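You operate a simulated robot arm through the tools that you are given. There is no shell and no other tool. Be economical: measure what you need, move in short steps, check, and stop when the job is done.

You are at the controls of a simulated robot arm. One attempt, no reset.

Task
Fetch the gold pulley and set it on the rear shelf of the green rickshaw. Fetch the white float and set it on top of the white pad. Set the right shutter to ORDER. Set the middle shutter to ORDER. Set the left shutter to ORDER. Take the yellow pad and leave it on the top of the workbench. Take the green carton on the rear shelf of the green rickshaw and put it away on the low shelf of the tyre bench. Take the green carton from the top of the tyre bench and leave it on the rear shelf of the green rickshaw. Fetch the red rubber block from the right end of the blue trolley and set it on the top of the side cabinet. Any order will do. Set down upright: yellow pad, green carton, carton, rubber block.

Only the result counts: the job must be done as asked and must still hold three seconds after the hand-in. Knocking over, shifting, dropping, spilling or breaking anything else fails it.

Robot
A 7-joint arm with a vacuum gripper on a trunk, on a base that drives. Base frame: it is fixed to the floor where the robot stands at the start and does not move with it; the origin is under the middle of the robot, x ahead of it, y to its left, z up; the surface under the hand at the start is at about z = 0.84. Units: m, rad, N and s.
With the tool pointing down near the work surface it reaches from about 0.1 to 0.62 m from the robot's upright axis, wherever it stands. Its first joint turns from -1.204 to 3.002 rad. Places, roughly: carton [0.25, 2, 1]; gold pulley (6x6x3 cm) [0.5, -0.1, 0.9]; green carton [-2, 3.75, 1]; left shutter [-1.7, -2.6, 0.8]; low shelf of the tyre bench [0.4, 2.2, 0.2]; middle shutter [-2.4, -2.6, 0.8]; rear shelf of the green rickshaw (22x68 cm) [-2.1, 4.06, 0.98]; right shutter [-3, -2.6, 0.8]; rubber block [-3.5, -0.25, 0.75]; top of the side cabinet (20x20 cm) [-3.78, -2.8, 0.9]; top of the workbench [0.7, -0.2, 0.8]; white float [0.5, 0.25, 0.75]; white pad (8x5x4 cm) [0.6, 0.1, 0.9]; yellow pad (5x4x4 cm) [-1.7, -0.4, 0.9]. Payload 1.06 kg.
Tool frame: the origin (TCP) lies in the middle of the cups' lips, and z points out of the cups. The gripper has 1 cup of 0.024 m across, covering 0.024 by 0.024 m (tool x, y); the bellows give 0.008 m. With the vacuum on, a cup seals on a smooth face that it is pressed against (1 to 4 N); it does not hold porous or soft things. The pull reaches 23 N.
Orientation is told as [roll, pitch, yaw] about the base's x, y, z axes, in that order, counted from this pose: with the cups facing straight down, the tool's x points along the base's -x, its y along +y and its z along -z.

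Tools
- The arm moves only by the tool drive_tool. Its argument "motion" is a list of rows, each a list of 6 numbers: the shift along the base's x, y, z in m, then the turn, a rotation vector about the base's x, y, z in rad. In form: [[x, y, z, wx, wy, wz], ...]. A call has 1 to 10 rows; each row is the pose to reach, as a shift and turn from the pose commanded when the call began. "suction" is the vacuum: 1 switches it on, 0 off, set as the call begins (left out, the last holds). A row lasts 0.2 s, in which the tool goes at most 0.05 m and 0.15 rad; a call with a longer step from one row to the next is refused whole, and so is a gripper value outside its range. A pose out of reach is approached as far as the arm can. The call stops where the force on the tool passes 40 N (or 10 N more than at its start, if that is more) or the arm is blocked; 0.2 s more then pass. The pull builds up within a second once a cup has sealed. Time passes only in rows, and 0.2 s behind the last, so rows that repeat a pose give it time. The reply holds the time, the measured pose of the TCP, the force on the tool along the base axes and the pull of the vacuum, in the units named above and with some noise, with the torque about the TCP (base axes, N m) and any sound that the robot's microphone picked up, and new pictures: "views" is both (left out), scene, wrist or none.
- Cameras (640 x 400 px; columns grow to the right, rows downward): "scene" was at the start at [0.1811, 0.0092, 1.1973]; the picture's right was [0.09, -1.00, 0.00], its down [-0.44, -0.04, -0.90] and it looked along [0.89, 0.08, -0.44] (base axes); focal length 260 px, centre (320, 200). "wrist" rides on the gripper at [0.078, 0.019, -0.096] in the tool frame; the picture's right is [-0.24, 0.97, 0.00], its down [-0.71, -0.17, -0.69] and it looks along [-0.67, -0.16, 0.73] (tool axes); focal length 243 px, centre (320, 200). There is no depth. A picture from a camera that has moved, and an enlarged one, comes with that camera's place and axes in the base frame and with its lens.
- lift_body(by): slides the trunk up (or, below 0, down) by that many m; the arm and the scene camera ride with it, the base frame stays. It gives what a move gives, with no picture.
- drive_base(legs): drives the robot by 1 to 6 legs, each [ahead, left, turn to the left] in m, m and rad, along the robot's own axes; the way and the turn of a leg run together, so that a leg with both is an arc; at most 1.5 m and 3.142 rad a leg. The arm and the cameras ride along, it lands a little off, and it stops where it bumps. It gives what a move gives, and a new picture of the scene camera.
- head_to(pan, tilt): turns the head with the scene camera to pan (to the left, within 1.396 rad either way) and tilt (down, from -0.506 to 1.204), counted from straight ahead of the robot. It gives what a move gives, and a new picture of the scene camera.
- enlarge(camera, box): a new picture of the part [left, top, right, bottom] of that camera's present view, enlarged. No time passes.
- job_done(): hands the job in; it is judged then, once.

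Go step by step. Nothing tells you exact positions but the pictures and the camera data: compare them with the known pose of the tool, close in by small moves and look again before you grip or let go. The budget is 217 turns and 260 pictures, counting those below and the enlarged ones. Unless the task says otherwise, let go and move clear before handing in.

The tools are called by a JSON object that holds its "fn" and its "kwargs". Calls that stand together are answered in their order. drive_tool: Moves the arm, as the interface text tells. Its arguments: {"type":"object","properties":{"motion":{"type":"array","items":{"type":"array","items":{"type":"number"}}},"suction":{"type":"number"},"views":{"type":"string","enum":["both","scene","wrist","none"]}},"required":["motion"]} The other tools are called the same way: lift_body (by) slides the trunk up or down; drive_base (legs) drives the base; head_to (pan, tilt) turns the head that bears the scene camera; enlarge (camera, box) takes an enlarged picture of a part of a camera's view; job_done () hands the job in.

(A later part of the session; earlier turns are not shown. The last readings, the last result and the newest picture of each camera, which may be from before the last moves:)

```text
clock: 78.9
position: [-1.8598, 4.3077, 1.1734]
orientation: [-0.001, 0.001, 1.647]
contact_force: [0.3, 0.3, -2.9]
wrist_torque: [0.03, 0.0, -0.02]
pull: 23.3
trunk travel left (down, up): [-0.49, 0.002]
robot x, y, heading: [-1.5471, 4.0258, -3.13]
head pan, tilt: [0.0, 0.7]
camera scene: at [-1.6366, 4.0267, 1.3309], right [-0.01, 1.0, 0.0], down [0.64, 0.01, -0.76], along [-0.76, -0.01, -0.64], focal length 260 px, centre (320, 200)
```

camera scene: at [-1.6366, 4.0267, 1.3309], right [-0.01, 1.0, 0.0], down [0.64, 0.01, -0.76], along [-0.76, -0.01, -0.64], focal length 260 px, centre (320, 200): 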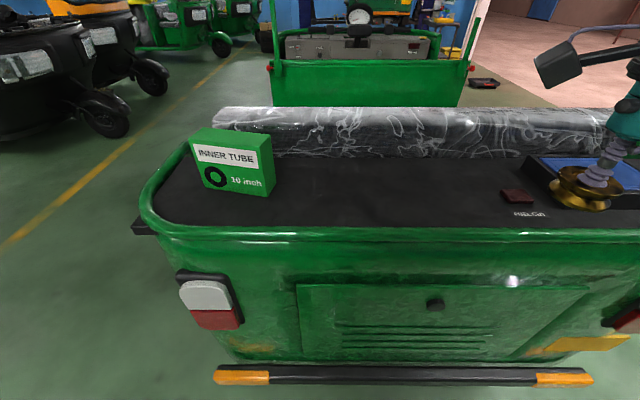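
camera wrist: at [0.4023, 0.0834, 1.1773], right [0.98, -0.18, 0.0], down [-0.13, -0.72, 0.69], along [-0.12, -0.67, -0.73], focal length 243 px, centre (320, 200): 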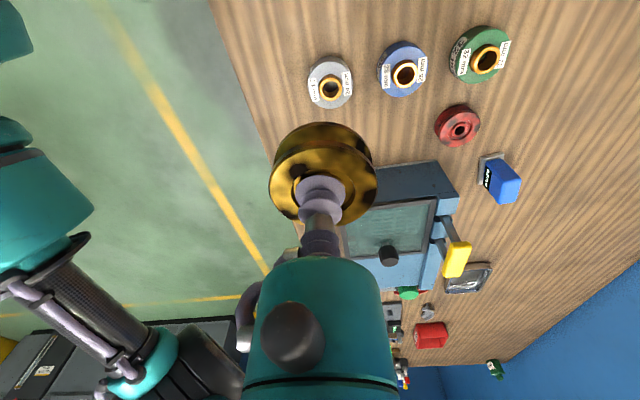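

Shelf spans x from -1.98 to -2.23. I'll carry the pulley to about (-2.10, 4.22), which is clear of the carton and the small phone-like item.

{"fn": "drive_tool", "kwargs": {"motion": [[-0.04, -0.01, 0, 0, 0, 0], [-0.08, -0.02, 0, 0, 0, 0], [-0.12, -0.04, 0, 0, 0, 0], [-0.16, -0.06, 0, 0, 0, 0], [-0.2, -0.08, 0, 0, 0, 0], [-0.24, -0.09, 0, 0, 0, 0], [-0.24, -0.09, -0.04, 0, 0, 0], [-0.24, -0.09, -0.08, 0, 0, 0], [-0.24, -0.09, -0.11, 0, 0, 0], [-0.24, -0.09, -0.11, 0, 0, 0]]}}

```text
clock: 81.1
position: [-2.1011, 4.2191, 1.0638]
orientation: [-0.001, 0.0, 1.646]
contact_force: [-0.2, 0.4, -2.3]
wrist_torque: [0.01, -0.02, -0.03]
pull: 22.7
trunk travel left (down, up): [-0.49, 0.002]
robot x, y, heading: [-1.5488, 4.0276, -3.128]
head pan, tilt: [0.0, 0.7]
camera scene: at [-1.6365, 4.026, 1.3309], right [-0.01, 1.0, 0.0], down [0.64, 0.01, -0.76], along [-0.76, -0.01, -0.64], focal length 260 px, centre (320, 200)
camera wrist: at [-2.1129, 4.1387, 1.1585], right [-0.99, 0.16, 0.0], down [0.12, 0.72, 0.69], along [0.11, 0.68, -0.73], focal length 243 px, centre (320, 200)
```

scene: 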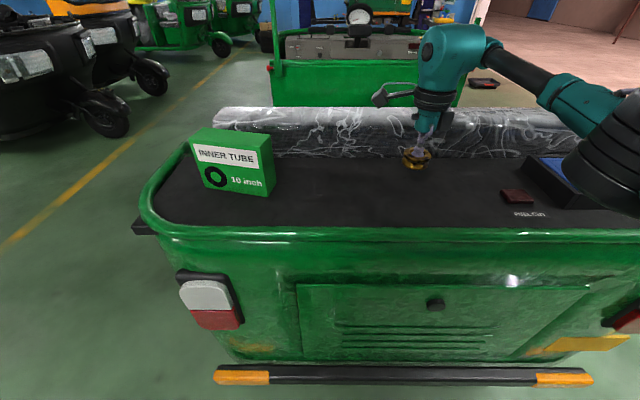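
wrist: 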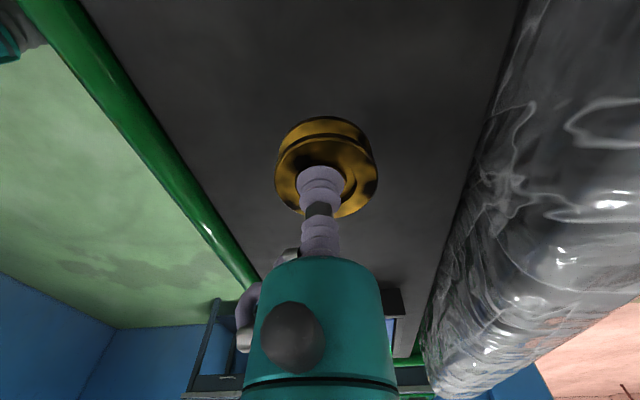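

{"fn": "drive_tool", "kwargs": {"motion": [[0.01, 0, -0.02, 0, 0, 0], [0.01, 0, -0.035, 0, 0, 0], [0.01, 0, -0.04, 0, 0, 0], [0.01, 0, -0.044, 0, 0, 0], [0.01, 0, -0.048, 0, 0, 0], [0.01, 0, -0.048, 0, 0, 0]], "views": "none"}}

```text
clock: 82.5
position: [-2.0893, 4.2174, 1.0165]
orientation: [0.0, -0.001, 1.647]
contact_force: [0.6, 0.2, -2.5]
wrist_torque: [0.02, -0.03, 0.0]
pull: 23.3
trunk travel left (down, up): [-0.49, 0.002]
robot x, y, heading: [-1.5484, 4.0256, -3.133]
head pan, tilt: [0.0, 0.7]
```

{"fn": "drive_tool", "kwargs": {"motion": [[0, 0, -0.003, 0, 0, 0], [0, 0, -0.006, 0, 0, 0], [0, 0, -0.009, 0, 0, 0], [0, 0, -0.009, 0, 0, 0]], "views": "none"}}

```text
clock: 83.5
position: [-2.0885, 4.2179, 1.0058]
orientation: [-0.002, -0.001, 1.646]
contact_force: [0.6, -0.5, -2.7]
wrist_torque: [-0.01, 0.0, -0.02]
pull: 22.6
trunk travel left (down, up): [-0.49, 0.002]
robot x, y, heading: [-1.5449, 4.0262, -3.128]
head pan, tilt: [0.0, 0.7]
```

{"fn": "drive_tool", "kwargs": {"motion": [[0, 0, -0.003, 0, 0, 0], [0, 0, -0.006, 0, 0, 0], [0, 0, -0.009, 0, 0, 0], [0, 0, -0.009, 0, 0, 0]], "views": "wrist"}}

```text
clock: 84.5
position: [-2.0902, 4.2179, 0.9988]
orientation: [0.001, 0.001, 1.645]
contact_force: [-2.6, 1.5, 20.2]
wrist_torque: [0.0, -0.02, -0.07]
pull: 22.8
trunk travel left (down, up): [-0.49, 0.002]
robot x, y, heading: [-1.5446, 4.0254, -3.131]
head pan, tilt: [0.0, 0.7]
camera wrist: at [-2.1023, 4.1378, 1.0928], right [-0.99, 0.16, 0.0], down [0.12, 0.72, 0.68], along [0.11, 0.68, -0.73], focal length 243 px, centre (320, 200)
```

wrist: 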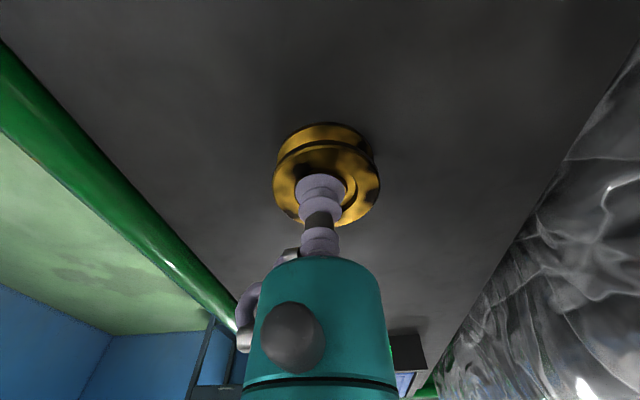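

The pulley is down on the shelf. I'll release it and rise.

{"fn": "drive_tool", "kwargs": {"motion": [[0, 0, 0.003, 0, 0, 0], [0, 0, 0.003, 0, 0, 0], [0, 0, 0.003, 0, 0, 0], [0, 0, 0.01, 0, 0, 0], [0, 0, 0.04, 0, 0, 0], [0, 0, 0.08, 0, 0, 0], [0, 0, 0.12, 0, 0, 0], [0, 0, 0.15, 0, 0, 0]], "suction": 0, "views": "both"}}

```text
clock: 86.3
position: [-2.0877, 4.2164, 1.1465]
orientation: [-0.001, 0.002, 1.645]
contact_force: [-1.0, -0.4, -0.5]
wrist_torque: [0.02, -0.01, 0.03]
pull: 0.1
trunk travel left (down, up): [-0.49, 0.002]
robot x, y, heading: [-1.5475, 4.0237, -3.132]
head pan, tilt: [0.0, 0.7]
camera scene: at [-1.6363, 4.0259, 1.3309], right [-0.01, 1.0, 0.0], down [0.64, 0.01, -0.77], along [-0.77, -0.01, -0.64], focal length 260 px, centre (320, 200)
camera wrist: at [-2.1013, 4.1367, 1.2397], right [-0.99, 0.16, 0.0], down [0.12, 0.72, 0.69], along [0.11, 0.68, -0.73], focal length 243 px, centre (320, 200)
```

scene: 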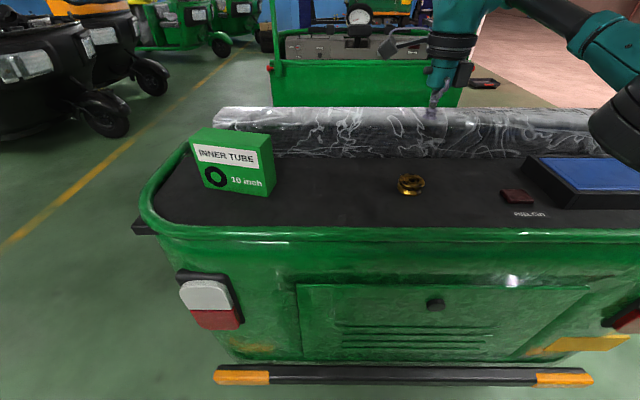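
wrist: 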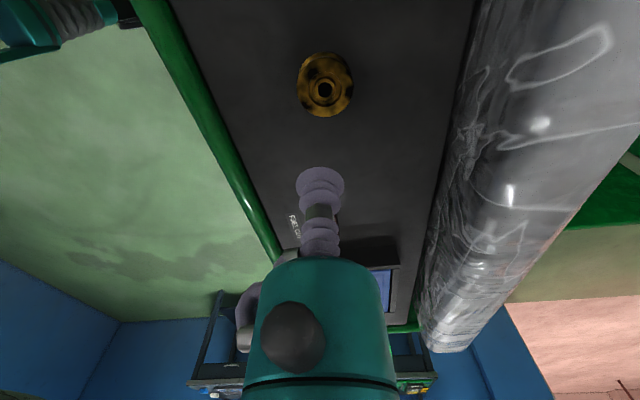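

The pulley is placed. The carton's top is centred at about (-2.125, 3.836, 1.08). I'll shift the base left 0.17 m so the carton is well within reach.

{"fn": "drive_base", "kwargs": {"legs": [[0.0, 0.17, 0.0]]}}

{"fn": "drive_tool", "kwargs": {"motion": [[0, -0.04, 0.02, 0, 0, 0], [-0.01, -0.08, 0.04, 0, 0, 0], [-0.02, -0.12, 0.04, 0, 0, 0], [-0.03, -0.16, 0.04, 0, 0, 0], [-0.03, -0.16, 0.04, 0, 0, 0]], "views": "both"}}

```text
clock: 88.4
position: [-2.0873, 4.0477, 1.1448]
orientation: [0.001, -0.001, 1.643]
contact_force: [0.3, 0.1, -0.2]
wrist_torque: [0.04, 0.01, 0.01]
pull: 0.0
trunk travel left (down, up): [-0.49, 0.002]
robot x, y, heading: [-1.5447, 3.8586, -3.132]
head pan, tilt: [0.0, 0.7]
camera scene: at [-1.6353, 3.8555, 1.3309], right [0.0, 1.0, 0.0], down [0.64, 0.0, -0.76], along [-0.76, 0.0, -0.64], focal length 260 px, centre (320, 200)
```

scene: 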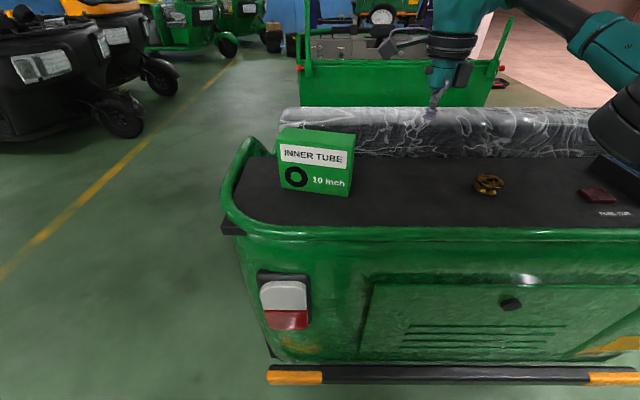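

```text
clock: 89.6
position: [-2.0915, 3.8937, 1.1799]
orientation: [-0.002, -0.001, 1.643]
contact_force: [0.7, -0.4, -0.1]
wrist_torque: [0.04, -0.03, 0.04]
pull: 0.0
out of reach, approached as far as the arm can: row 3, 4, 5
trunk travel left (down, up): [-0.49, 0.002]
robot x, y, heading: [-1.5465, 3.8567, -3.136]
head pan, tilt: [0.0, 0.7]
camera scene: at [-1.635, 3.8545, 1.3309], right [0.0, 1.0, 0.0], down [0.64, 0.0, -0.77], along [-0.77, 0.0, -0.64], focal length 260 px, centre (320, 200)
camera wrist: at [-2.1049, 3.8137, 1.2744], right [-0.99, 0.16, 0.0], down [0.12, 0.72, 0.69], along [0.11, 0.68, -0.73], focal length 243 px, centre (320, 200)
```

scene: 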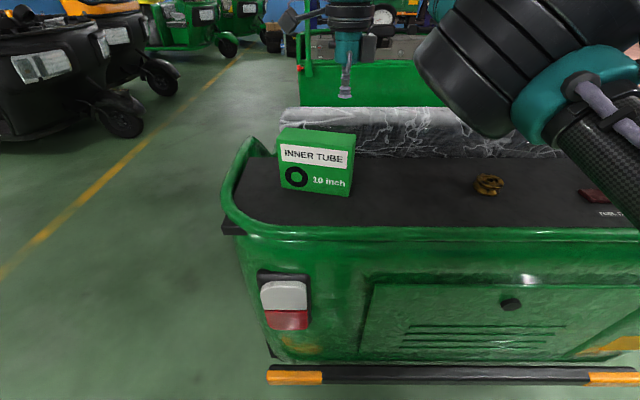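
wrist: 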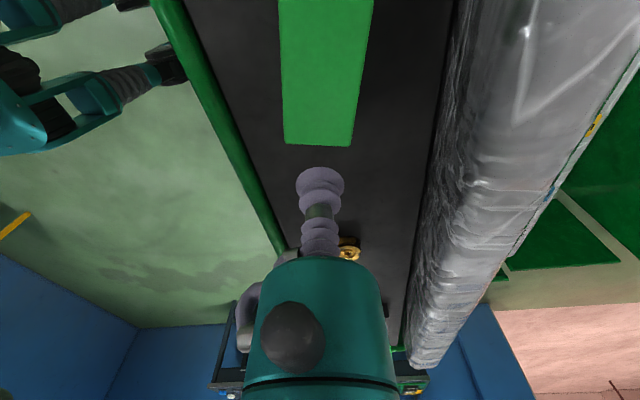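

{"fn": "drive_tool", "kwargs": {"motion": [[0, 0, -0.03, 0, 0, 0], [0, 0, -0.06, 0, 0, 0], [0, 0, -0.06, 0, 0, 0]], "views": "none"}}

```text
clock: 90.4
position: [-2.0927, 3.8972, 1.1219]
orientation: [-0.002, 0.001, 1.642]
contact_force: [-0.2, 0.9, 0.7]
wrist_torque: [-0.02, 0.03, -0.02]
pull: 0.1
trunk travel left (down, up): [-0.49, 0.002]
robot x, y, heading: [-1.5468, 3.8537, -3.136]
head pan, tilt: [0.0, 0.7]
```

{"fn": "drive_tool", "kwargs": {"motion": [[-0.012, -0.04, 0, 0, 0, 0], [-0.012, -0.05, 0, 0, 0, 0], [-0.012, -0.05, -0.015, 0, 0, 0], [-0.012, -0.05, -0.022, 0, 0, 0], [-0.012, -0.05, -0.022, 0, 0, 0]], "suction": 1}}

```text
clock: 91.6
position: [-2.0943, 3.8477, 1.095]
orientation: [0.004, 0.0, 1.643]
contact_force: [-2.2, 2.3, 18.5]
wrist_torque: [-0.02, -0.02, -0.21]
pull: 23.3
out of reach, approached as far as the arm can: row 1, 2, 3, 4, 5
trunk travel left (down, up): [-0.49, 0.002]
robot x, y, heading: [-1.5469, 3.8523, -3.139]
head pan, tilt: [0.0, 0.7]
camera scene: at [-1.6338, 3.8562, 1.3312], right [0.0, 1.0, 0.0], down [0.64, 0.0, -0.77], along [-0.77, 0.0, -0.64], focal length 260 px, centre (320, 200)
camera wrist: at [-2.1072, 3.768, 1.1901], right [-0.99, 0.17, 0.0], down [0.12, 0.72, 0.68], along [0.11, 0.67, -0.73], focal length 243 px, centre (320, 200)
```

scene: 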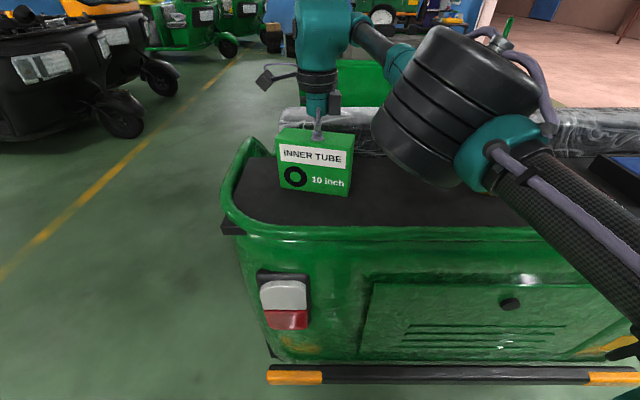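
wrist: 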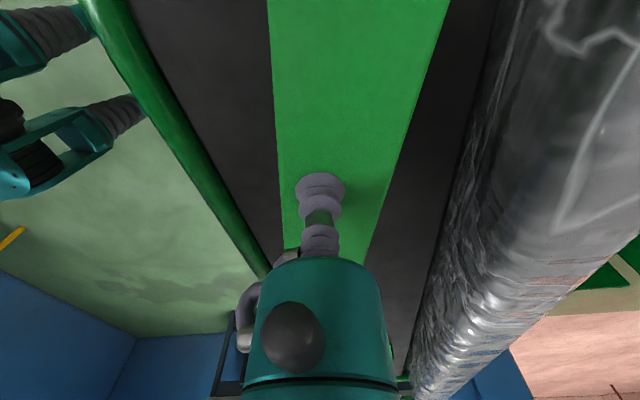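

The cup has sealed on the carton's top. I'll lift straight up, then draw it back over the rim.

{"fn": "drive_tool", "kwargs": {"motion": [[0, 0, 0.01, 0, 0, 0], [0, 0, 0.03, 0, 0, 0], [0.005, 0, 0.06, 0, 0, 0], [0.02, 0, 0.08, 0, 0, 0], [0.04, 0, 0.1, 0, 0, 0], [0.07, 0, 0.12, 0, 0, 0], [0.11, 0, 0.13, 0, 0, 0], [0.15, 0, 0.13, 0, 0, 0], [0.19, 0, 0.13, 0, 0, 0], [0.23, 0, 0.13, 0, 0, 0]]}}

```text
clock: 93.8
position: [-1.8638, 3.8527, 1.2222]
orientation: [-0.001, 0.0, 1.639]
contact_force: [-0.2, -0.5, -4.2]
wrist_torque: [0.07, -0.03, -0.02]
pull: 23.3
out of reach, approached as far as the arm can: row 2, 3
trunk travel left (down, up): [-0.49, 0.002]
robot x, y, heading: [-1.5499, 3.8563, -3.132]
head pan, tilt: [0.0, 0.7]
camera scene: at [-1.635, 3.8558, 1.3309], right [0.0, 1.0, 0.0], down [0.64, 0.0, -0.77], along [-0.77, 0.0, -0.64], focal length 260 px, centre (320, 200)
camera wrist: at [-1.877, 3.7729, 1.3166], right [-0.99, 0.17, 0.0], down [0.12, 0.72, 0.69], along [0.11, 0.68, -0.73], focal length 243 px, centre (320, 200)
```

scene: 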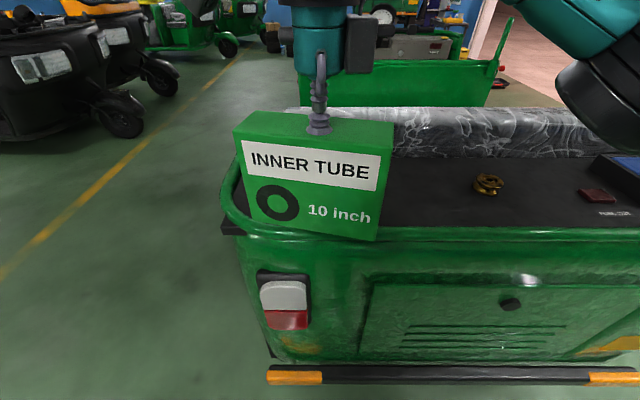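
wrist: 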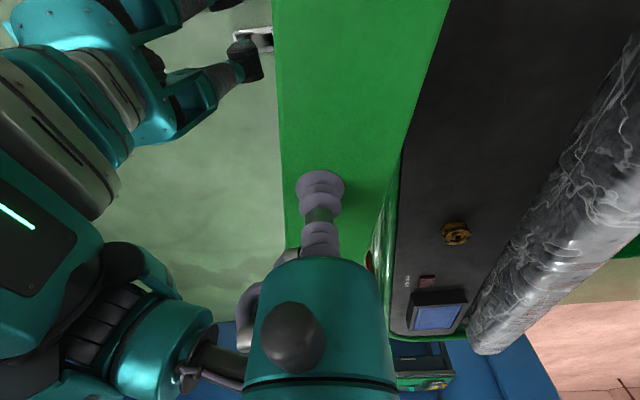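

The carton is held, weighing about 4 N. I'll back off, turn to face the tyre bench, and look at its low shelf.

{"fn": "drive_base", "kwargs": {"legs": [[-0.5, 0, 0], [0, 0, 3.13], [0, -1.4, 0], [0, -0.2, 0]]}}

{"fn": "head_to", "kwargs": {"pan": 0.0, "tilt": 0.4}}

```text
clock: 118.5
position: [-0.6771, 2.2416, 1.2223]
orientation: [-0.002, -0.001, -1.478]
contact_force: [-0.7, -0.4, -3.8]
wrist_torque: [0.0, 0.06, -0.01]
pull: 23.3
trunk travel left (down, up): [-0.49, 0.002]
robot x, y, heading: [-0.9944, 2.2322, 0.022]
head pan, tilt: [0.0, 0.7]
camera scene: at [-0.9083, 2.2358, 1.3309], right [0.03, -1.0, 0.0], down [-0.64, -0.02, -0.76], along [0.76, 0.02, -0.64], focal length 260 px, centre (320, 200)
```

scene: 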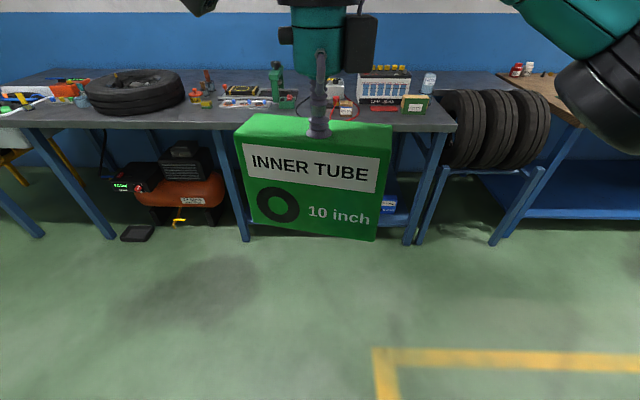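

```text
clock: 119.3
position: [-0.6773, 2.2424, 1.222]
orientation: [-0.001, 0.001, -1.478]
contact_force: [-0.3, -0.3, -4.1]
wrist_torque: [-0.02, 0.05, 0.01]
pull: 23.4
trunk travel left (down, up): [-0.49, 0.002]
robot x, y, heading: [-0.9986, 2.2325, 0.027]
head pan, tilt: [0.0, 0.4]
camera scene: at [-0.9006, 2.2363, 1.3577], right [0.03, -1.0, 0.0], down [-0.39, -0.01, -0.92], along [0.92, 0.02, -0.39], focal length 260 px, centre (320, 200)
```

scene: 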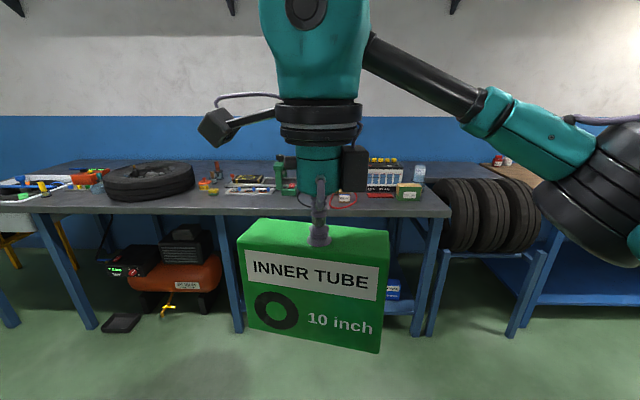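

The carton hides the low shelf. I'll lower the trunk here in open space and move the carton aside to see under the bench.

{"fn": "lift_body", "kwargs": {"by": -0.45}}

{"fn": "drive_tool", "kwargs": {"motion": [[0, -0.04, 0, 0, 0, 0], [0, -0.08, 0, 0, 0, 0], [0, -0.12, 0, 0, 0, 0], [0, -0.16, 0, 0, 0, 0], [0, -0.2, 0, 0, 0, 0], [0, -0.24, 0, 0, 0, 0]], "views": "none"}}

{"fn": "head_to", "kwargs": {"pan": 0.0, "tilt": 0.4}}

```text
refused: -0.45 is not a number from -0.4 to 0.4
```

```text
clock: 120.7
position: [-0.6779, 2.0007, 1.2215]
orientation: [-0.001, 0.0, -1.479]
contact_force: [-0.5, -0.3, -4.4]
wrist_torque: [-0.02, 0.05, -0.02]
pull: 22.4
trunk travel left (down, up): [-0.49, 0.002]
robot x, y, heading: [-0.9919, 2.2323, 0.03]
head pan, tilt: [0.0, 0.4]
```

```text
clock: 121.3
position: [-0.6779, 2.0019, 1.2218]
orientation: [-0.001, 0.001, -1.479]
contact_force: [0.7, 0.3, -5.1]
wrist_torque: [-0.02, 0.02, -0.02]
pull: 23.1
trunk travel left (down, up): [-0.49, 0.002]
robot x, y, heading: [-0.9962, 2.2321, 0.025]
head pan, tilt: [0.0, 0.4]
camera scene: at [-0.9006, 2.2363, 1.3577], right [0.03, -1.0, 0.0], down [-0.39, -0.01, -0.92], along [0.92, 0.02, -0.39], focal length 260 px, centre (320, 200)
```

scene: 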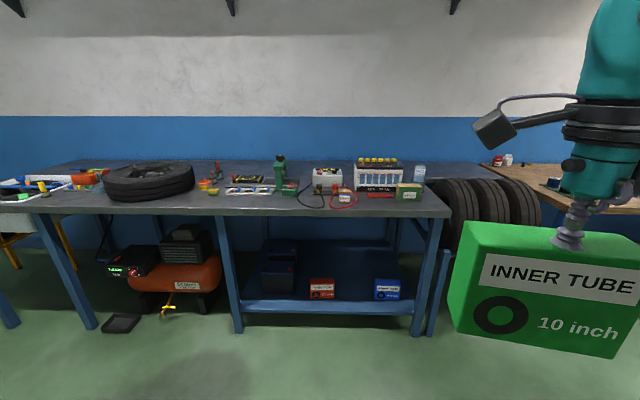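

The low shelf is clear between the red carton (y≈2.22) and blue carton (y≈1.86). Its front edge is at x≈0.275 and z≈0.2. I'll rotate the carton 90° so its narrow side fits that gap, then lower the trunk here.

{"fn": "drive_tool", "kwargs": {"motion": [[0.0, 0.03, 0, 0, 0, 0.15], [0.01, 0.06, 0, 0, 0, 0.3], [0.02, 0.09, 0, 0, 0, 0.45], [0.03, 0.12, 0, 0, 0, 0.6], [0.04, 0.15, 0, 0, 0, 0.75], [0.05, 0.18, 0, 0, 0, 0.9], [0.06, 0.2, 0, 0, 0, 1.05], [0.06, 0.22, -0.02, 0, 0, 1.2], [0.06, 0.24, -0.04, 0, 0, 1.35], [0.06, 0.24, -0.06, 0, 0, 1.5]], "views": "none"}}

{"fn": "lift_body", "kwargs": {"by": -0.39}}

{"fn": "head_to", "kwargs": {"pan": 0.0, "tilt": 0.5}}

```text
clock: 123.5
position: [-0.617, 2.24, 1.1595]
orientation: [-0.002, 0.0, 0.024]
contact_force: [-0.4, 0.2, -4.2]
wrist_torque: [-0.02, -0.04, 0.0]
pull: 22.6
trunk travel left (down, up): [-0.49, 0.002]
robot x, y, heading: [-0.9983, 2.234, 0.023]
head pan, tilt: [0.0, 0.4]
```

```text
clock: 127.2
position: [-0.6171, 2.2427, 0.7727]
orientation: [-0.002, 0.0, 0.023]
contact_force: [-0.1, -0.6, -3.4]
wrist_torque: [-0.04, -0.02, -0.01]
pull: 22.9
trunk travel left (down, up): [-0.1, 0.392]
robot x, y, heading: [-0.9925, 2.2311, 0.027]
head pan, tilt: [0.0, 0.4]
```

```text
clock: 127.9
position: [-0.6184, 2.242, 0.7715]
orientation: [-0.001, 0.001, 0.019]
contact_force: [0.0, -0.6, -4.3]
wrist_torque: [-0.03, -0.01, -0.02]
pull: 22.9
trunk travel left (down, up): [-0.1, 0.392]
robot x, y, heading: [-0.999, 2.2328, 0.03]
head pan, tilt: [0.0, 0.499]
camera scene: at [-0.7427, 2.2404, 0.9305], right [0.03, -1.0, 0.0], down [-0.48, -0.01, -0.88], along [0.88, 0.02, -0.48], focal length 260 px, centre (320, 200)
```

scene: 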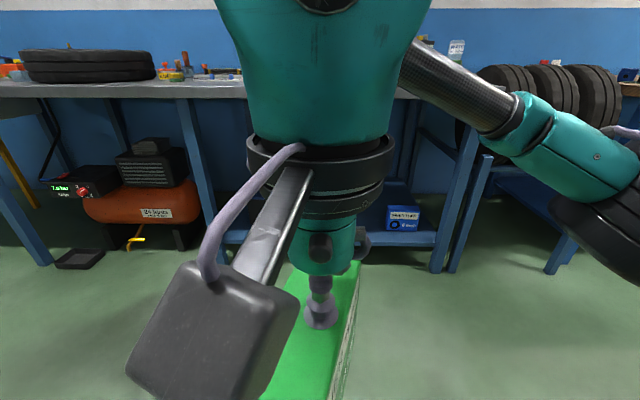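

The bench edge is at x≈0.15, z≈0.847. I'll test lowering the arm to shelf height here in open space.

{"fn": "lift_body", "kwargs": {"by": -0.1}}

{"fn": "drive_tool", "kwargs": {"motion": [[0.01, 0, -0.04, 0, 0, 0], [0.02, 0, -0.08, 0, 0, 0], [0.03, 0, -0.12, 0, 0, 0], [0.04, 0, -0.16, 0, 0, 0], [0.05, 0, -0.2, 0, 0, 0], [0.06, 0, -0.24, 0, 0, 0], [0.07, 0, -0.27, 0, 0, 0]], "views": "none"}}

{"fn": "head_to", "kwargs": {"pan": -0.3, "tilt": 0.7}}

```text
clock: 129.2
position: [-0.6169, 2.2419, 0.6718]
orientation: [-0.003, 0.0, 0.02]
contact_force: [-0.5, 0.3, -3.4]
wrist_torque: [-0.03, -0.01, -0.03]
pull: 23.4
trunk travel left (down, up): [0.0, 0.492]
robot x, y, heading: [-0.9932, 2.2331, 0.028]
head pan, tilt: [0.0, 0.499]
```

```text
clock: 130.8
position: [-0.5502, 2.2398, 0.4027]
orientation: [-0.002, -0.001, 0.022]
contact_force: [-0.7, -1.4, -4.2]
wrist_torque: [-0.08, -0.02, 0.05]
pull: 22.9
trunk travel left (down, up): [0.0, 0.492]
robot x, y, heading: [-0.9974, 2.2343, 0.028]
head pan, tilt: [0.0, 0.499]
```

```text
clock: 131.6
position: [-0.5488, 2.2397, 0.4033]
orientation: [-0.002, -0.001, 0.021]
contact_force: [0.4, -0.5, -4.8]
wrist_torque: [-0.04, -0.03, -0.02]
pull: 22.5
trunk travel left (down, up): [0.0, 0.492]
robot x, y, heading: [-0.9951, 2.2345, 0.028]
head pan, tilt: [-0.3, 0.7]
camera scene: at [-0.7261, 2.2157, 0.8222], right [-0.27, -0.96, 0.0], down [-0.62, 0.17, -0.77], along [0.74, -0.21, -0.64], focal length 260 px, centre (320, 200)
```

scene: 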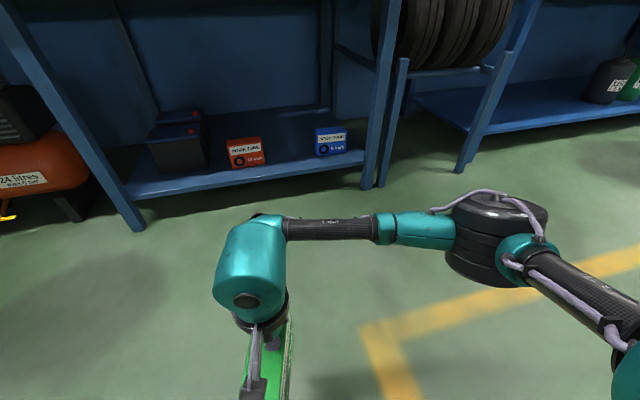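

{"fn": "enlarge", "kwargs": {"camera": "scene", "box": [120, 80, 400, 240]}}

```text
2.29 times, centred on (260, 160) of scene
camera zoom: at [-0.7261, 2.2157, 0.8222], right [-0.27, -0.96, 0.0], down [-0.62, 0.17, -0.77], along [0.74, -0.21, -0.64], focal length 594 px, centre (457, 291)
```

zoom: 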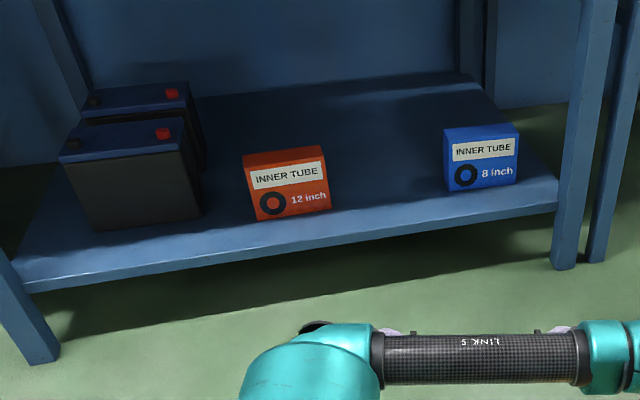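

The shelf is at z≈0.19 with its front at x≈0.25. The gap runs from y=1.934 to 2.18, so I'll aim for y≈2.06. First I'll test extending the arm to a 0.6 m reach here.

{"fn": "drive_tool", "kwargs": {"motion": [[0.04, 0, -0.02, 0, 0, 0], [0.08, 0, -0.04, 0, 0, 0], [0.12, 0, -0.045, 0, 0, 0], [0.155, 0, -0.045, 0, 0, 0], [0.155, 0, -0.045, 0, 0, 0]], "views": "both"}}

```text
clock: 132.8
position: [-0.3939, 2.2415, 0.361]
orientation: [-0.001, 0.001, 0.023]
contact_force: [-0.6, -0.1, -3.8]
wrist_torque: [-0.08, -0.02, 0.01]
pull: 22.9
trunk travel left (down, up): [0.0, 0.492]
robot x, y, heading: [-0.9982, 2.2355, 0.026]
head pan, tilt: [-0.3, 0.7]
camera scene: at [-0.7261, 2.2157, 0.8222], right [-0.27, -0.96, 0.0], down [-0.62, 0.17, -0.76], along [0.74, -0.21, -0.64], focal length 260 px, centre (320, 200)
camera wrist: at [-0.472, 2.2575, 0.4553], right [0.21, 0.98, 0.0], down [0.71, -0.15, 0.69], along [0.67, -0.15, -0.73], focal length 243 px, centre (320, 200)
```

scene: 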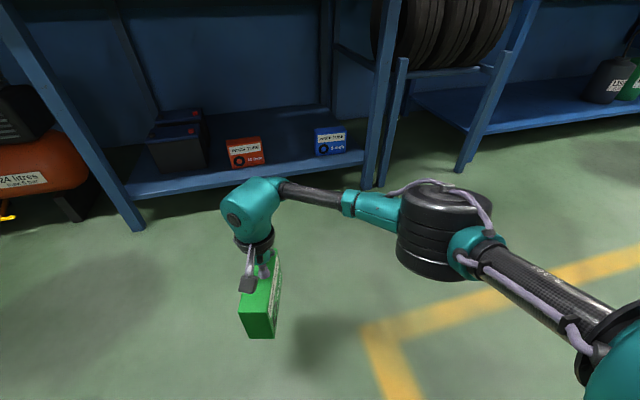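
wrist: 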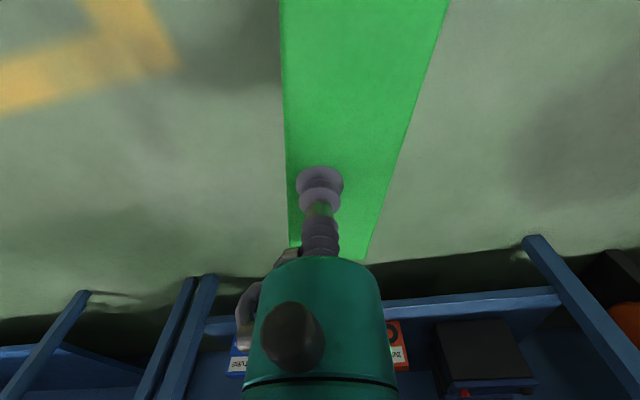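

Straight in, the elbow would meet the right bench leg. I'll approach from the left with the robot turned right by about 1 rad, so the elbow stays outside the bench.

{"fn": "drive_base", "kwargs": {"legs": [[0, 0.12, 0], [0, 0, -1.0]]}}

```text
clock: 137.0
position: [-0.6564, 1.8571, 0.3615]
orientation: [-0.002, 0.0, -0.958]
contact_force: [-0.1, -0.1, -4.7]
wrist_torque: [-0.03, -0.02, -0.03]
pull: 22.7
trunk travel left (down, up): [0.0, 0.492]
robot x, y, heading: [-0.9988, 2.3508, -0.953]
head pan, tilt: [-0.3, 0.7]
camera scene: at [-0.8637, 2.1183, 0.8222], right [-0.95, -0.31, 0.0], down [-0.2, 0.61, -0.76], along [0.24, -0.73, -0.64], focal length 260 px, centre (320, 200)
```

scene: 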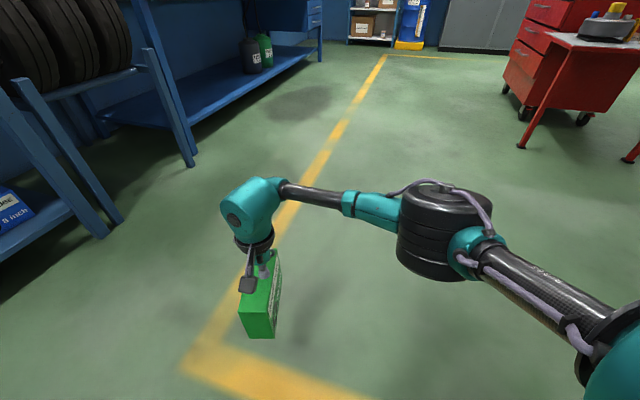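

{"fn": "drive_tool", "kwargs": {"motion": [[0.02, 0.02, 0, 0, 0, 0.14], [0.04, 0.04, 0, 0, 0, 0.28], [0.06, 0.06, 0, 0, 0, 0.42], [0.08, 0.08, 0, 0, 0, 0.56], [0.1, 0.1, 0, 0, 0, 0.7], [0.12, 0.12, 0, 0, 0, 0.84], [0.14, 0.14, 0, 0, 0, 0.98], [0.16, 0.165, 0, 0, 0, 1.11], [0.177, 0.184, 0, 0, 0, 1.23], [0.177, 0.184, 0, 0, 0, 1.23]], "views": "wrist"}}

{"fn": "head_to", "kwargs": {"pan": 0.7, "tilt": 0.6}}

```text
clock: 139.2
position: [-0.6112, 2.0757, 0.3507]
orientation: [-0.002, -0.001, 0.275]
contact_force: [0.6, 0.4, -0.1]
wrist_torque: [0.0, -0.02, -0.01]
pull: 0.0
out of reach, approached as far as the arm can: row 6, 7, 8, 9, 10
trunk travel left (down, up): [0.0, 0.492]
robot x, y, heading: [-1.0016, 2.3559, -0.949]
head pan, tilt: [-0.3, 0.7]
camera wrist: at [-0.6923, 2.0725, 0.4458], right [-0.04, 1.0, 0.0], down [0.73, 0.03, 0.69], along [0.68, 0.02, -0.73], focal length 243 px, centre (320, 200)
```

wrist: 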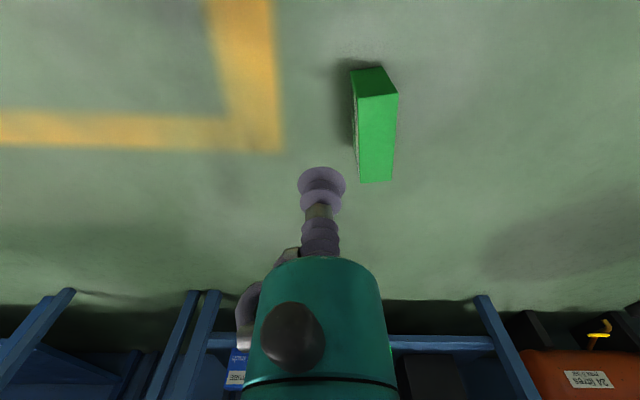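

```text
clock: 140.5
position: [-0.6121, 2.0749, 0.351]
orientation: [-0.002, -0.001, 0.271]
contact_force: [1.1, -0.2, -0.2]
wrist_torque: [-0.03, 0.03, -0.01]
pull: 0.0
trunk travel left (down, up): [0.0, 0.492]
robot x, y, heading: [-1.0001, 2.3521, -0.951]
head pan, tilt: [0.7, 0.6]
camera scene: at [-0.8048, 2.177, 0.8309], right [-0.25, -0.97, 0.0], down [-0.55, 0.14, -0.83], along [0.8, -0.21, -0.56], focal length 260 px, centre (320, 200)
```

scene: 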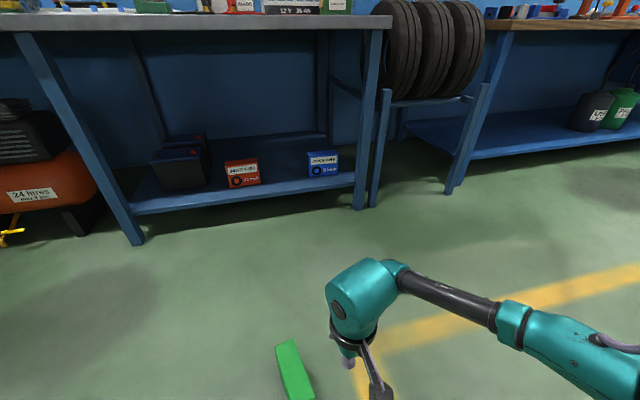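

The carton came off and is now on the floor, apparently still standing upright. I'll take a closer look.

{"fn": "enlarge", "kwargs": {"camera": "wrist", "box": [300, 40, 460, 200]}}

{"fn": "head_to", "kwargs": {"pan": 0.5, "tilt": 0.95}}

```text
2.50 times, centred on (380, 120) of wrist
camera zoom: at [-0.6922, 2.0723, 0.4457], right [-0.04, 1.0, 0.0], down [0.73, 0.03, 0.69], along [0.69, 0.02, -0.73], focal length 606 px, centre (170, 400)
```

zoom: 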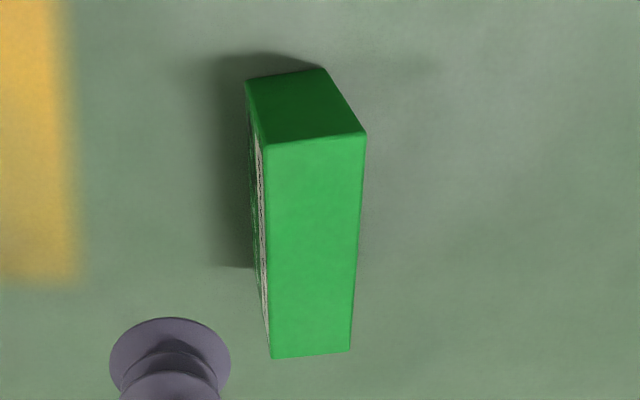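

```text
clock: 141.3
position: [-0.6126, 2.076, 0.3508]
orientation: [-0.003, 0.0, 0.271]
contact_force: [-1.2, -0.1, -0.2]
wrist_torque: [0.0, -0.03, -0.02]
pull: 0.1
trunk travel left (down, up): [0.0, 0.492]
robot x, y, heading: [-0.9998, 2.3465, -0.95]
head pan, tilt: [0.499, 0.949]
camera scene: at [-0.825, 2.1673, 0.8025], right [-0.44, -0.9, 0.0], down [-0.73, 0.36, -0.58], along [0.52, -0.26, -0.81], focal length 260 px, centre (320, 200)
```

scene: 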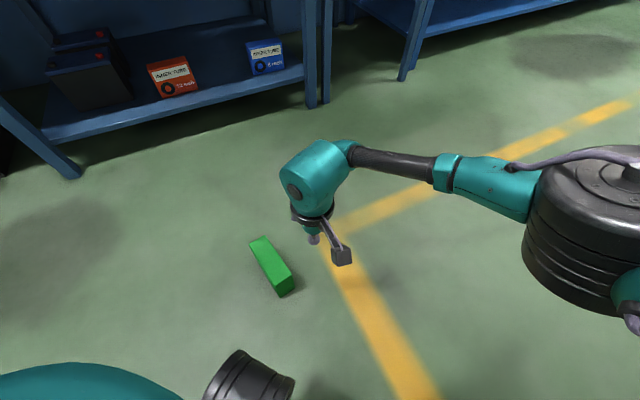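

The carton stands upright on the floor, with its top centre near (-0.518, 2.159, 0.125). It's aligned with x, as wanted on the shelf. I'll re-grip with a more neutral wrist yaw so only the base needs to translate.

{"fn": "drive_tool", "kwargs": {"motion": [[0.0, 0.0, 0, 0, 0, -0.14], [0.01, 0.01, 0, 0, 0, -0.28], [0.03, 0.03, 0, 0, 0, -0.42], [0.05, 0.05, 0, 0, 0, -0.56], [0.07, 0.07, 0, 0, 0, -0.7], [0.09, 0.08, 0, 0, 0, -0.84], [0.095, 0.083, -0.04, 0, 0, -0.87], [0.095, 0.083, -0.08, 0, 0, -0.87], [0.095, 0.083, -0.12, 0, 0, -0.87], [0.095, 0.083, -0.15, 0, 0, -0.87]], "suction": 0}}

```text
clock: 143.5
position: [-0.5924, 2.142, 0.2429]
orientation: [-0.001, -0.001, -0.597]
contact_force: [-0.4, 0.2, -0.2]
wrist_torque: [0.02, -0.04, -0.01]
pull: 0.2
out of reach, approached as far as the arm can: row 5, 6, 7, 8, 9, 10
trunk travel left (down, up): [0.0, 0.492]
robot x, y, heading: [-1.0006, 2.3538, -0.951]
head pan, tilt: [0.499, 0.949]
camera scene: at [-0.825, 2.1673, 0.8025], right [-0.44, -0.9, 0.0], down [-0.73, 0.36, -0.58], along [0.52, -0.26, -0.81], focal length 260 px, centre (320, 200)
camera wrist: at [-0.6457, 2.2005, 0.3369], right [0.74, 0.67, 0.0], down [0.49, -0.54, 0.69], along [0.46, -0.51, -0.73], focal length 243 px, centre (320, 200)
```

scene: 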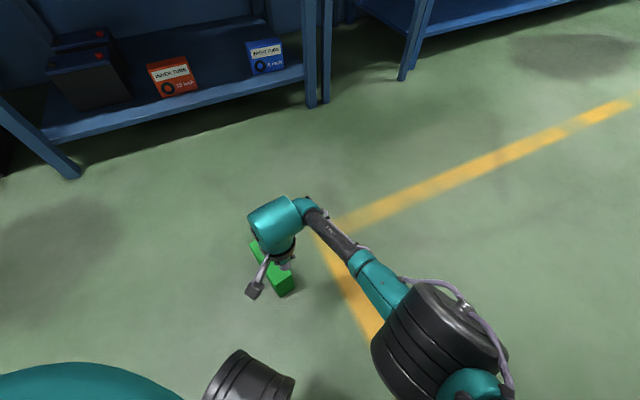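
wrist: 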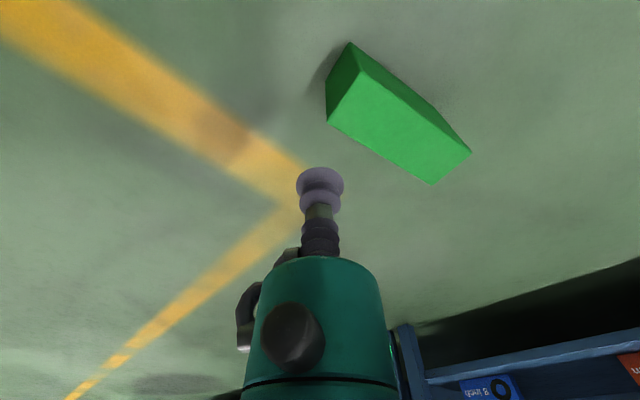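

Reach is limited on the robot's left at this height, so I'll turn the base left to face the carton directly.

{"fn": "drive_base", "kwargs": {"legs": [[0, 0, 0.5]]}}

{"fn": "drive_tool", "kwargs": {"motion": [[0.01, -0.04, 0.02, 0, 0, 0], [0.02, -0.08, 0.02, 0, 0, 0], [0.03, -0.12, 0.02, 0, 0, 0], [0.035, -0.16, 0.02, 0, 0, 0], [0.035, -0.19, 0.02, 0, 0, 0], [0.035, -0.2, 0.0, 0, 0, 0], [0.035, -0.2, 0.0, 0, 0, 0]]}}

```text
clock: 145.3
position: [-0.5406, 2.3546, 0.2424]
orientation: [-0.002, 0.001, -0.116]
contact_force: [0.1, 0.3, -0.2]
wrist_torque: [0.0, -0.03, -0.01]
pull: 0.0
trunk travel left (down, up): [0.0, 0.492]
robot x, y, heading: [-0.9982, 2.3555, -0.465]
head pan, tilt: [0.499, 0.949]
camera scene: at [-0.7587, 2.2696, 0.8025], right [0.03, -1.0, 0.0], down [-0.81, -0.02, -0.58], along [0.58, 0.02, -0.81], focal length 260 px, centre (320, 200)
```

scene: 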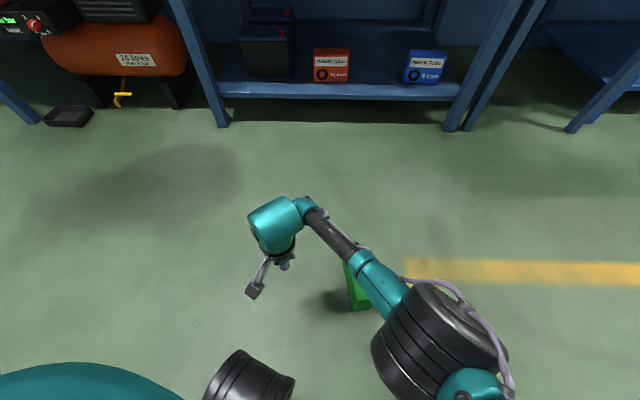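

```text
clock: 146.9
position: [-0.5037, 2.1562, 0.2387]
orientation: [0.0, 0.001, -0.116]
contact_force: [-1.2, -0.1, 0.0]
wrist_torque: [0.0, 0.04, 0.0]
pull: 0.1
trunk travel left (down, up): [0.0, 0.492]
robot x, y, heading: [-0.9965, 2.3497, -0.467]
head pan, tilt: [0.499, 0.949]
camera scene: at [-0.7587, 2.2696, 0.8025], right [0.03, -1.0, 0.0], down [-0.81, -0.02, -0.58], along [0.58, 0.02, -0.81], focal length 260 px, centre (320, 200)
camera wrist: at [-0.5791, 2.1831, 0.3334], right [0.34, 0.94, 0.0], down [0.68, -0.25, 0.69], along [0.64, -0.24, -0.73], focal length 243 px, centre (320, 200)
```

scene: 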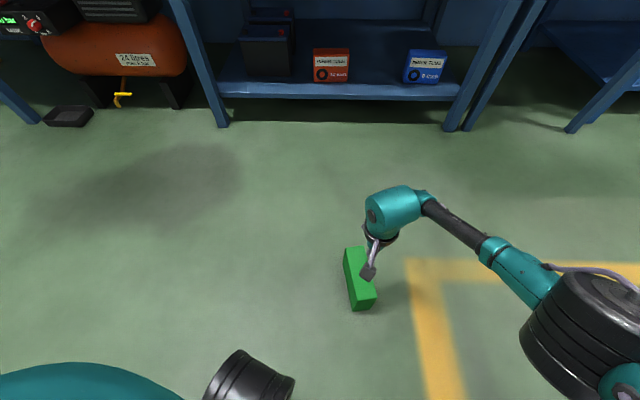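
wrist: 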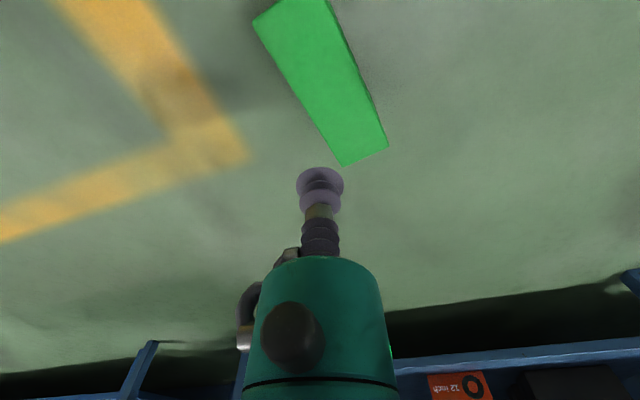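

{"fn": "drive_tool", "kwargs": {"motion": [[0.001, 0.011, -0.03, 0, 0, 0], [0.001, 0.011, -0.06, 0, 0, 0], [0.001, 0.011, -0.09, 0, 0, 0], [0.001, 0.011, -0.105, 0, 0, 0], [0.001, 0.011, -0.11, 0, 0, 0], [0.001, 0.011, -0.114, 0, 0, 0], [0.001, 0.011, -0.118, 0, 0, 0], [0.001, 0.011, -0.118, 0, 0, 0]], "suction": 1, "views": "wrist"}}

```text
clock: 148.7
position: [-0.5033, 2.166, 0.1623]
orientation: [-0.004, -0.002, -0.117]
contact_force: [-0.3, 0.1, -0.5]
wrist_torque: [-0.01, 0.04, 0.01]
pull: 0.1
out of reach, approached as far as the arm can: row 3, 4, 5, 6, 7, 8
trunk travel left (down, up): [0.0, 0.492]
robot x, y, heading: [-0.9962, 2.3494, -0.474]
head pan, tilt: [0.499, 0.949]
camera wrist: at [-0.5787, 2.1935, 0.2556], right [0.35, 0.94, 0.0], down [0.68, -0.25, 0.69], along [0.64, -0.24, -0.73], focal length 243 px, centre (320, 200)
```

wrist: 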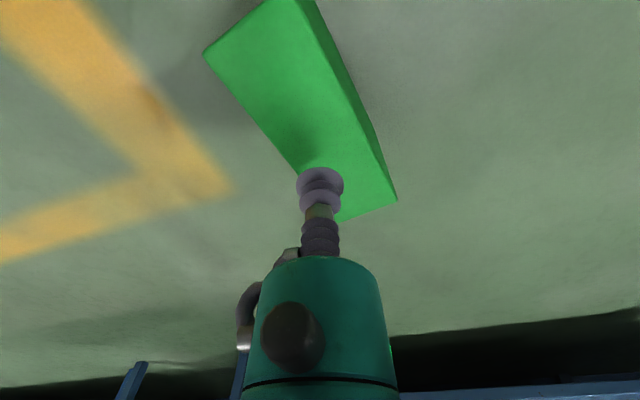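

The arm can't get low enough at this radius. I'll raise it, back the base slightly and turn left to reach further out.

{"fn": "drive_tool", "kwargs": {"motion": [[0, 0, 0.04, 0, 0, 0], [0, 0, 0.08, 0, 0, 0]], "suction": 0, "views": "none"}}

{"fn": "drive_base", "kwargs": {"legs": [[-0.066, -0.03, 0], [0, 0, 0.35]]}}

```text
clock: 149.3
position: [-0.5013, 2.1679, 0.2422]
orientation: [-0.003, -0.001, -0.115]
contact_force: [-0.1, -0.1, -0.1]
wrist_torque: [0.0, 0.02, 0.01]
pull: 0.1
trunk travel left (down, up): [0.0, 0.492]
robot x, y, heading: [-0.9986, 2.3495, -0.468]
head pan, tilt: [0.499, 0.949]
```

```text
clock: 151.4
position: [-0.5424, 2.3535, 0.2446]
orientation: [-0.002, 0.0, 0.238]
contact_force: [-0.5, 0.4, 0.1]
wrist_torque: [-0.01, -0.03, 0.0]
pull: 0.0
trunk travel left (down, up): [0.0, 0.492]
robot x, y, heading: [-1.0756, 2.3517, -0.123]
head pan, tilt: [0.499, 0.949]
camera scene: at [-0.8185, 2.3611, 0.8025], right [0.37, -0.93, 0.0], down [-0.75, -0.3, -0.58], along [0.54, 0.22, -0.81], focal length 260 px, centre (320, 200)
```

scene: 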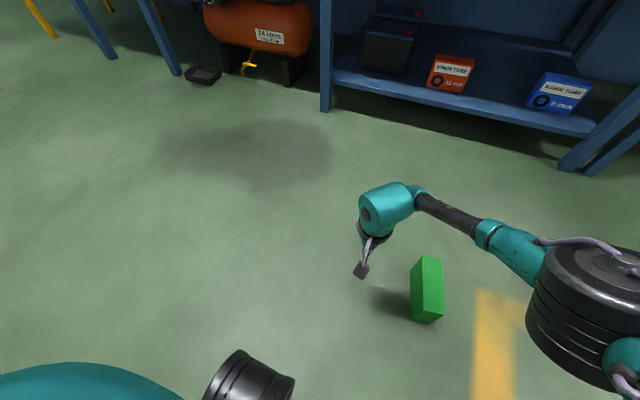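

{"fn": "drive_tool", "kwargs": {"motion": [[0.01, -0.045, 0, 0, 0, 0], [0.02, -0.09, 0, 0, 0, 0], [0.03, -0.135, 0, 0, 0, 0], [0.04, -0.175, 0, 0, 0, 0], [0.04, -0.186, -0.03, 0, 0, 0], [0.04, -0.186, -0.06, 0, 0, 0], [0.04, -0.186, -0.08, 0, 0, 0], [0.04, -0.186, -0.08, 0, 0, 0]], "views": "wrist"}}

```text
clock: 153.2
position: [-0.5244, 2.1703, 0.1847]
orientation: [-0.003, 0.0, 0.24]
contact_force: [0.9, -0.2, -0.6]
wrist_torque: [0.0, 0.01, 0.01]
pull: 0.1
out of reach, approached as far as the arm can: row 6, 7, 8
trunk travel left (down, up): [0.0, 0.492]
robot x, y, heading: [-1.0729, 2.358, -0.116]
head pan, tilt: [0.499, 0.949]
camera wrist: at [-0.6048, 2.1695, 0.2787], right [0.0, 1.0, 0.0], down [0.73, 0.0, 0.69], along [0.69, 0.0, -0.73], focal length 243 px, centre (320, 200)
```

wrist: 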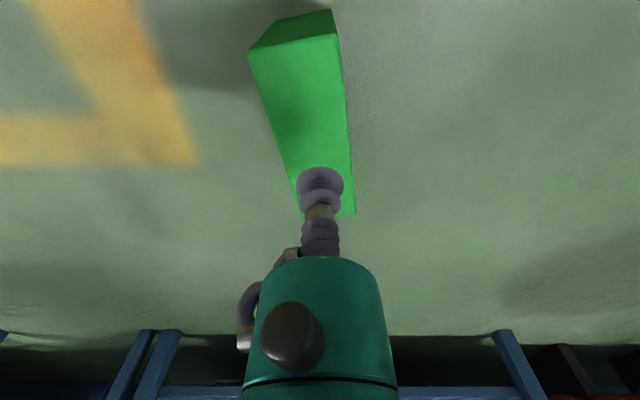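

{"fn": "drive_tool", "kwargs": {"motion": [[0, 0, 0.04, 0, 0, 0], [0, 0, 0.08, 0, 0, 0]], "views": "none"}}

{"fn": "head_to", "kwargs": {"pan": 0.0, "tilt": 1.2}}

```text
clock: 153.8
position: [-0.5253, 2.1705, 0.2654]
orientation: [-0.002, 0.0, 0.24]
contact_force: [0.7, 0.9, 0.2]
wrist_torque: [0.0, 0.03, 0.0]
pull: 0.0
trunk travel left (down, up): [0.0, 0.492]
robot x, y, heading: [-1.0692, 2.3524, -0.115]
head pan, tilt: [0.499, 0.949]
```

```text
clock: 154.7
position: [-0.5243, 2.171, 0.266]
orientation: [-0.002, 0.0, 0.239]
contact_force: [0.0, 0.0, -0.2]
wrist_torque: [0.01, 0.04, 0.0]
pull: 0.1
trunk travel left (down, up): [0.0, 0.492]
robot x, y, heading: [-1.0766, 2.3541, -0.118]
head pan, tilt: [0.0, 1.201]
camera scene: at [-0.8304, 2.3275, 0.7863], right [-0.12, -0.99, 0.0], down [-0.93, 0.11, -0.36], along [0.36, -0.04, -0.93], focal length 260 px, centre (320, 200)
```

scene: 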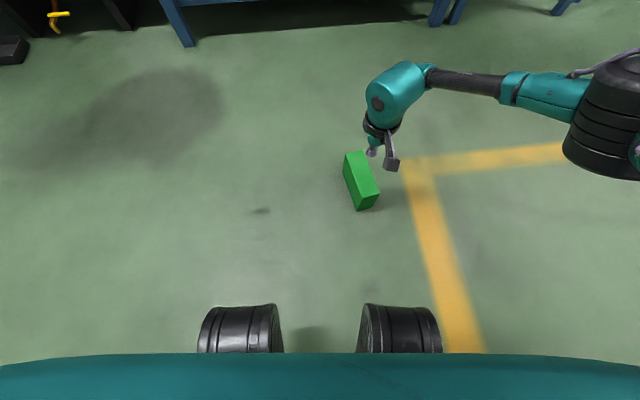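

The base has wheels with a gap between them, so the carton can sit close in front. I'll bring the robot nearer, aligned with the carton at about 0.37 m, where the arm can reach lower.

{"fn": "drive_base", "kwargs": {"legs": [[0, 0, 0.29], [0, -0.282, 0], [0.164, 0, 0]]}}

```text
clock: 159.8
position: [-0.2888, 2.0833, 0.2656]
orientation: [-0.003, 0.0, 0.523]
contact_force: [0.7, -0.4, -0.8]
wrist_torque: [-0.01, -0.03, 0.0]
pull: 0.0
trunk travel left (down, up): [0.0, 0.492]
robot x, y, heading: [-0.8657, 2.1053, 0.167]
head pan, tilt: [0.0, 1.201]
camera scene: at [-0.6256, 2.1479, 0.7863], right [0.17, -0.99, 0.0], down [-0.92, -0.16, -0.36], along [0.36, 0.06, -0.93], focal length 260 px, centre (320, 200)
```

scene: 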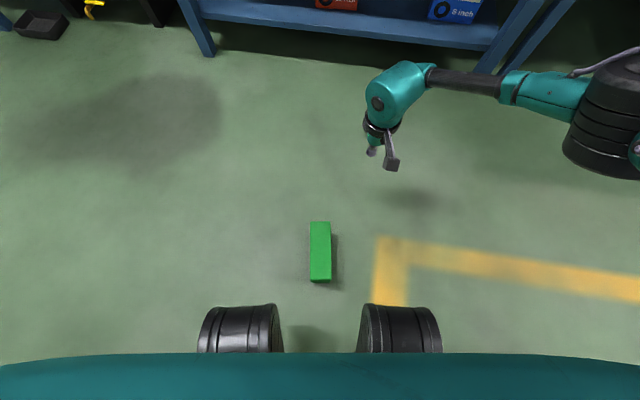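

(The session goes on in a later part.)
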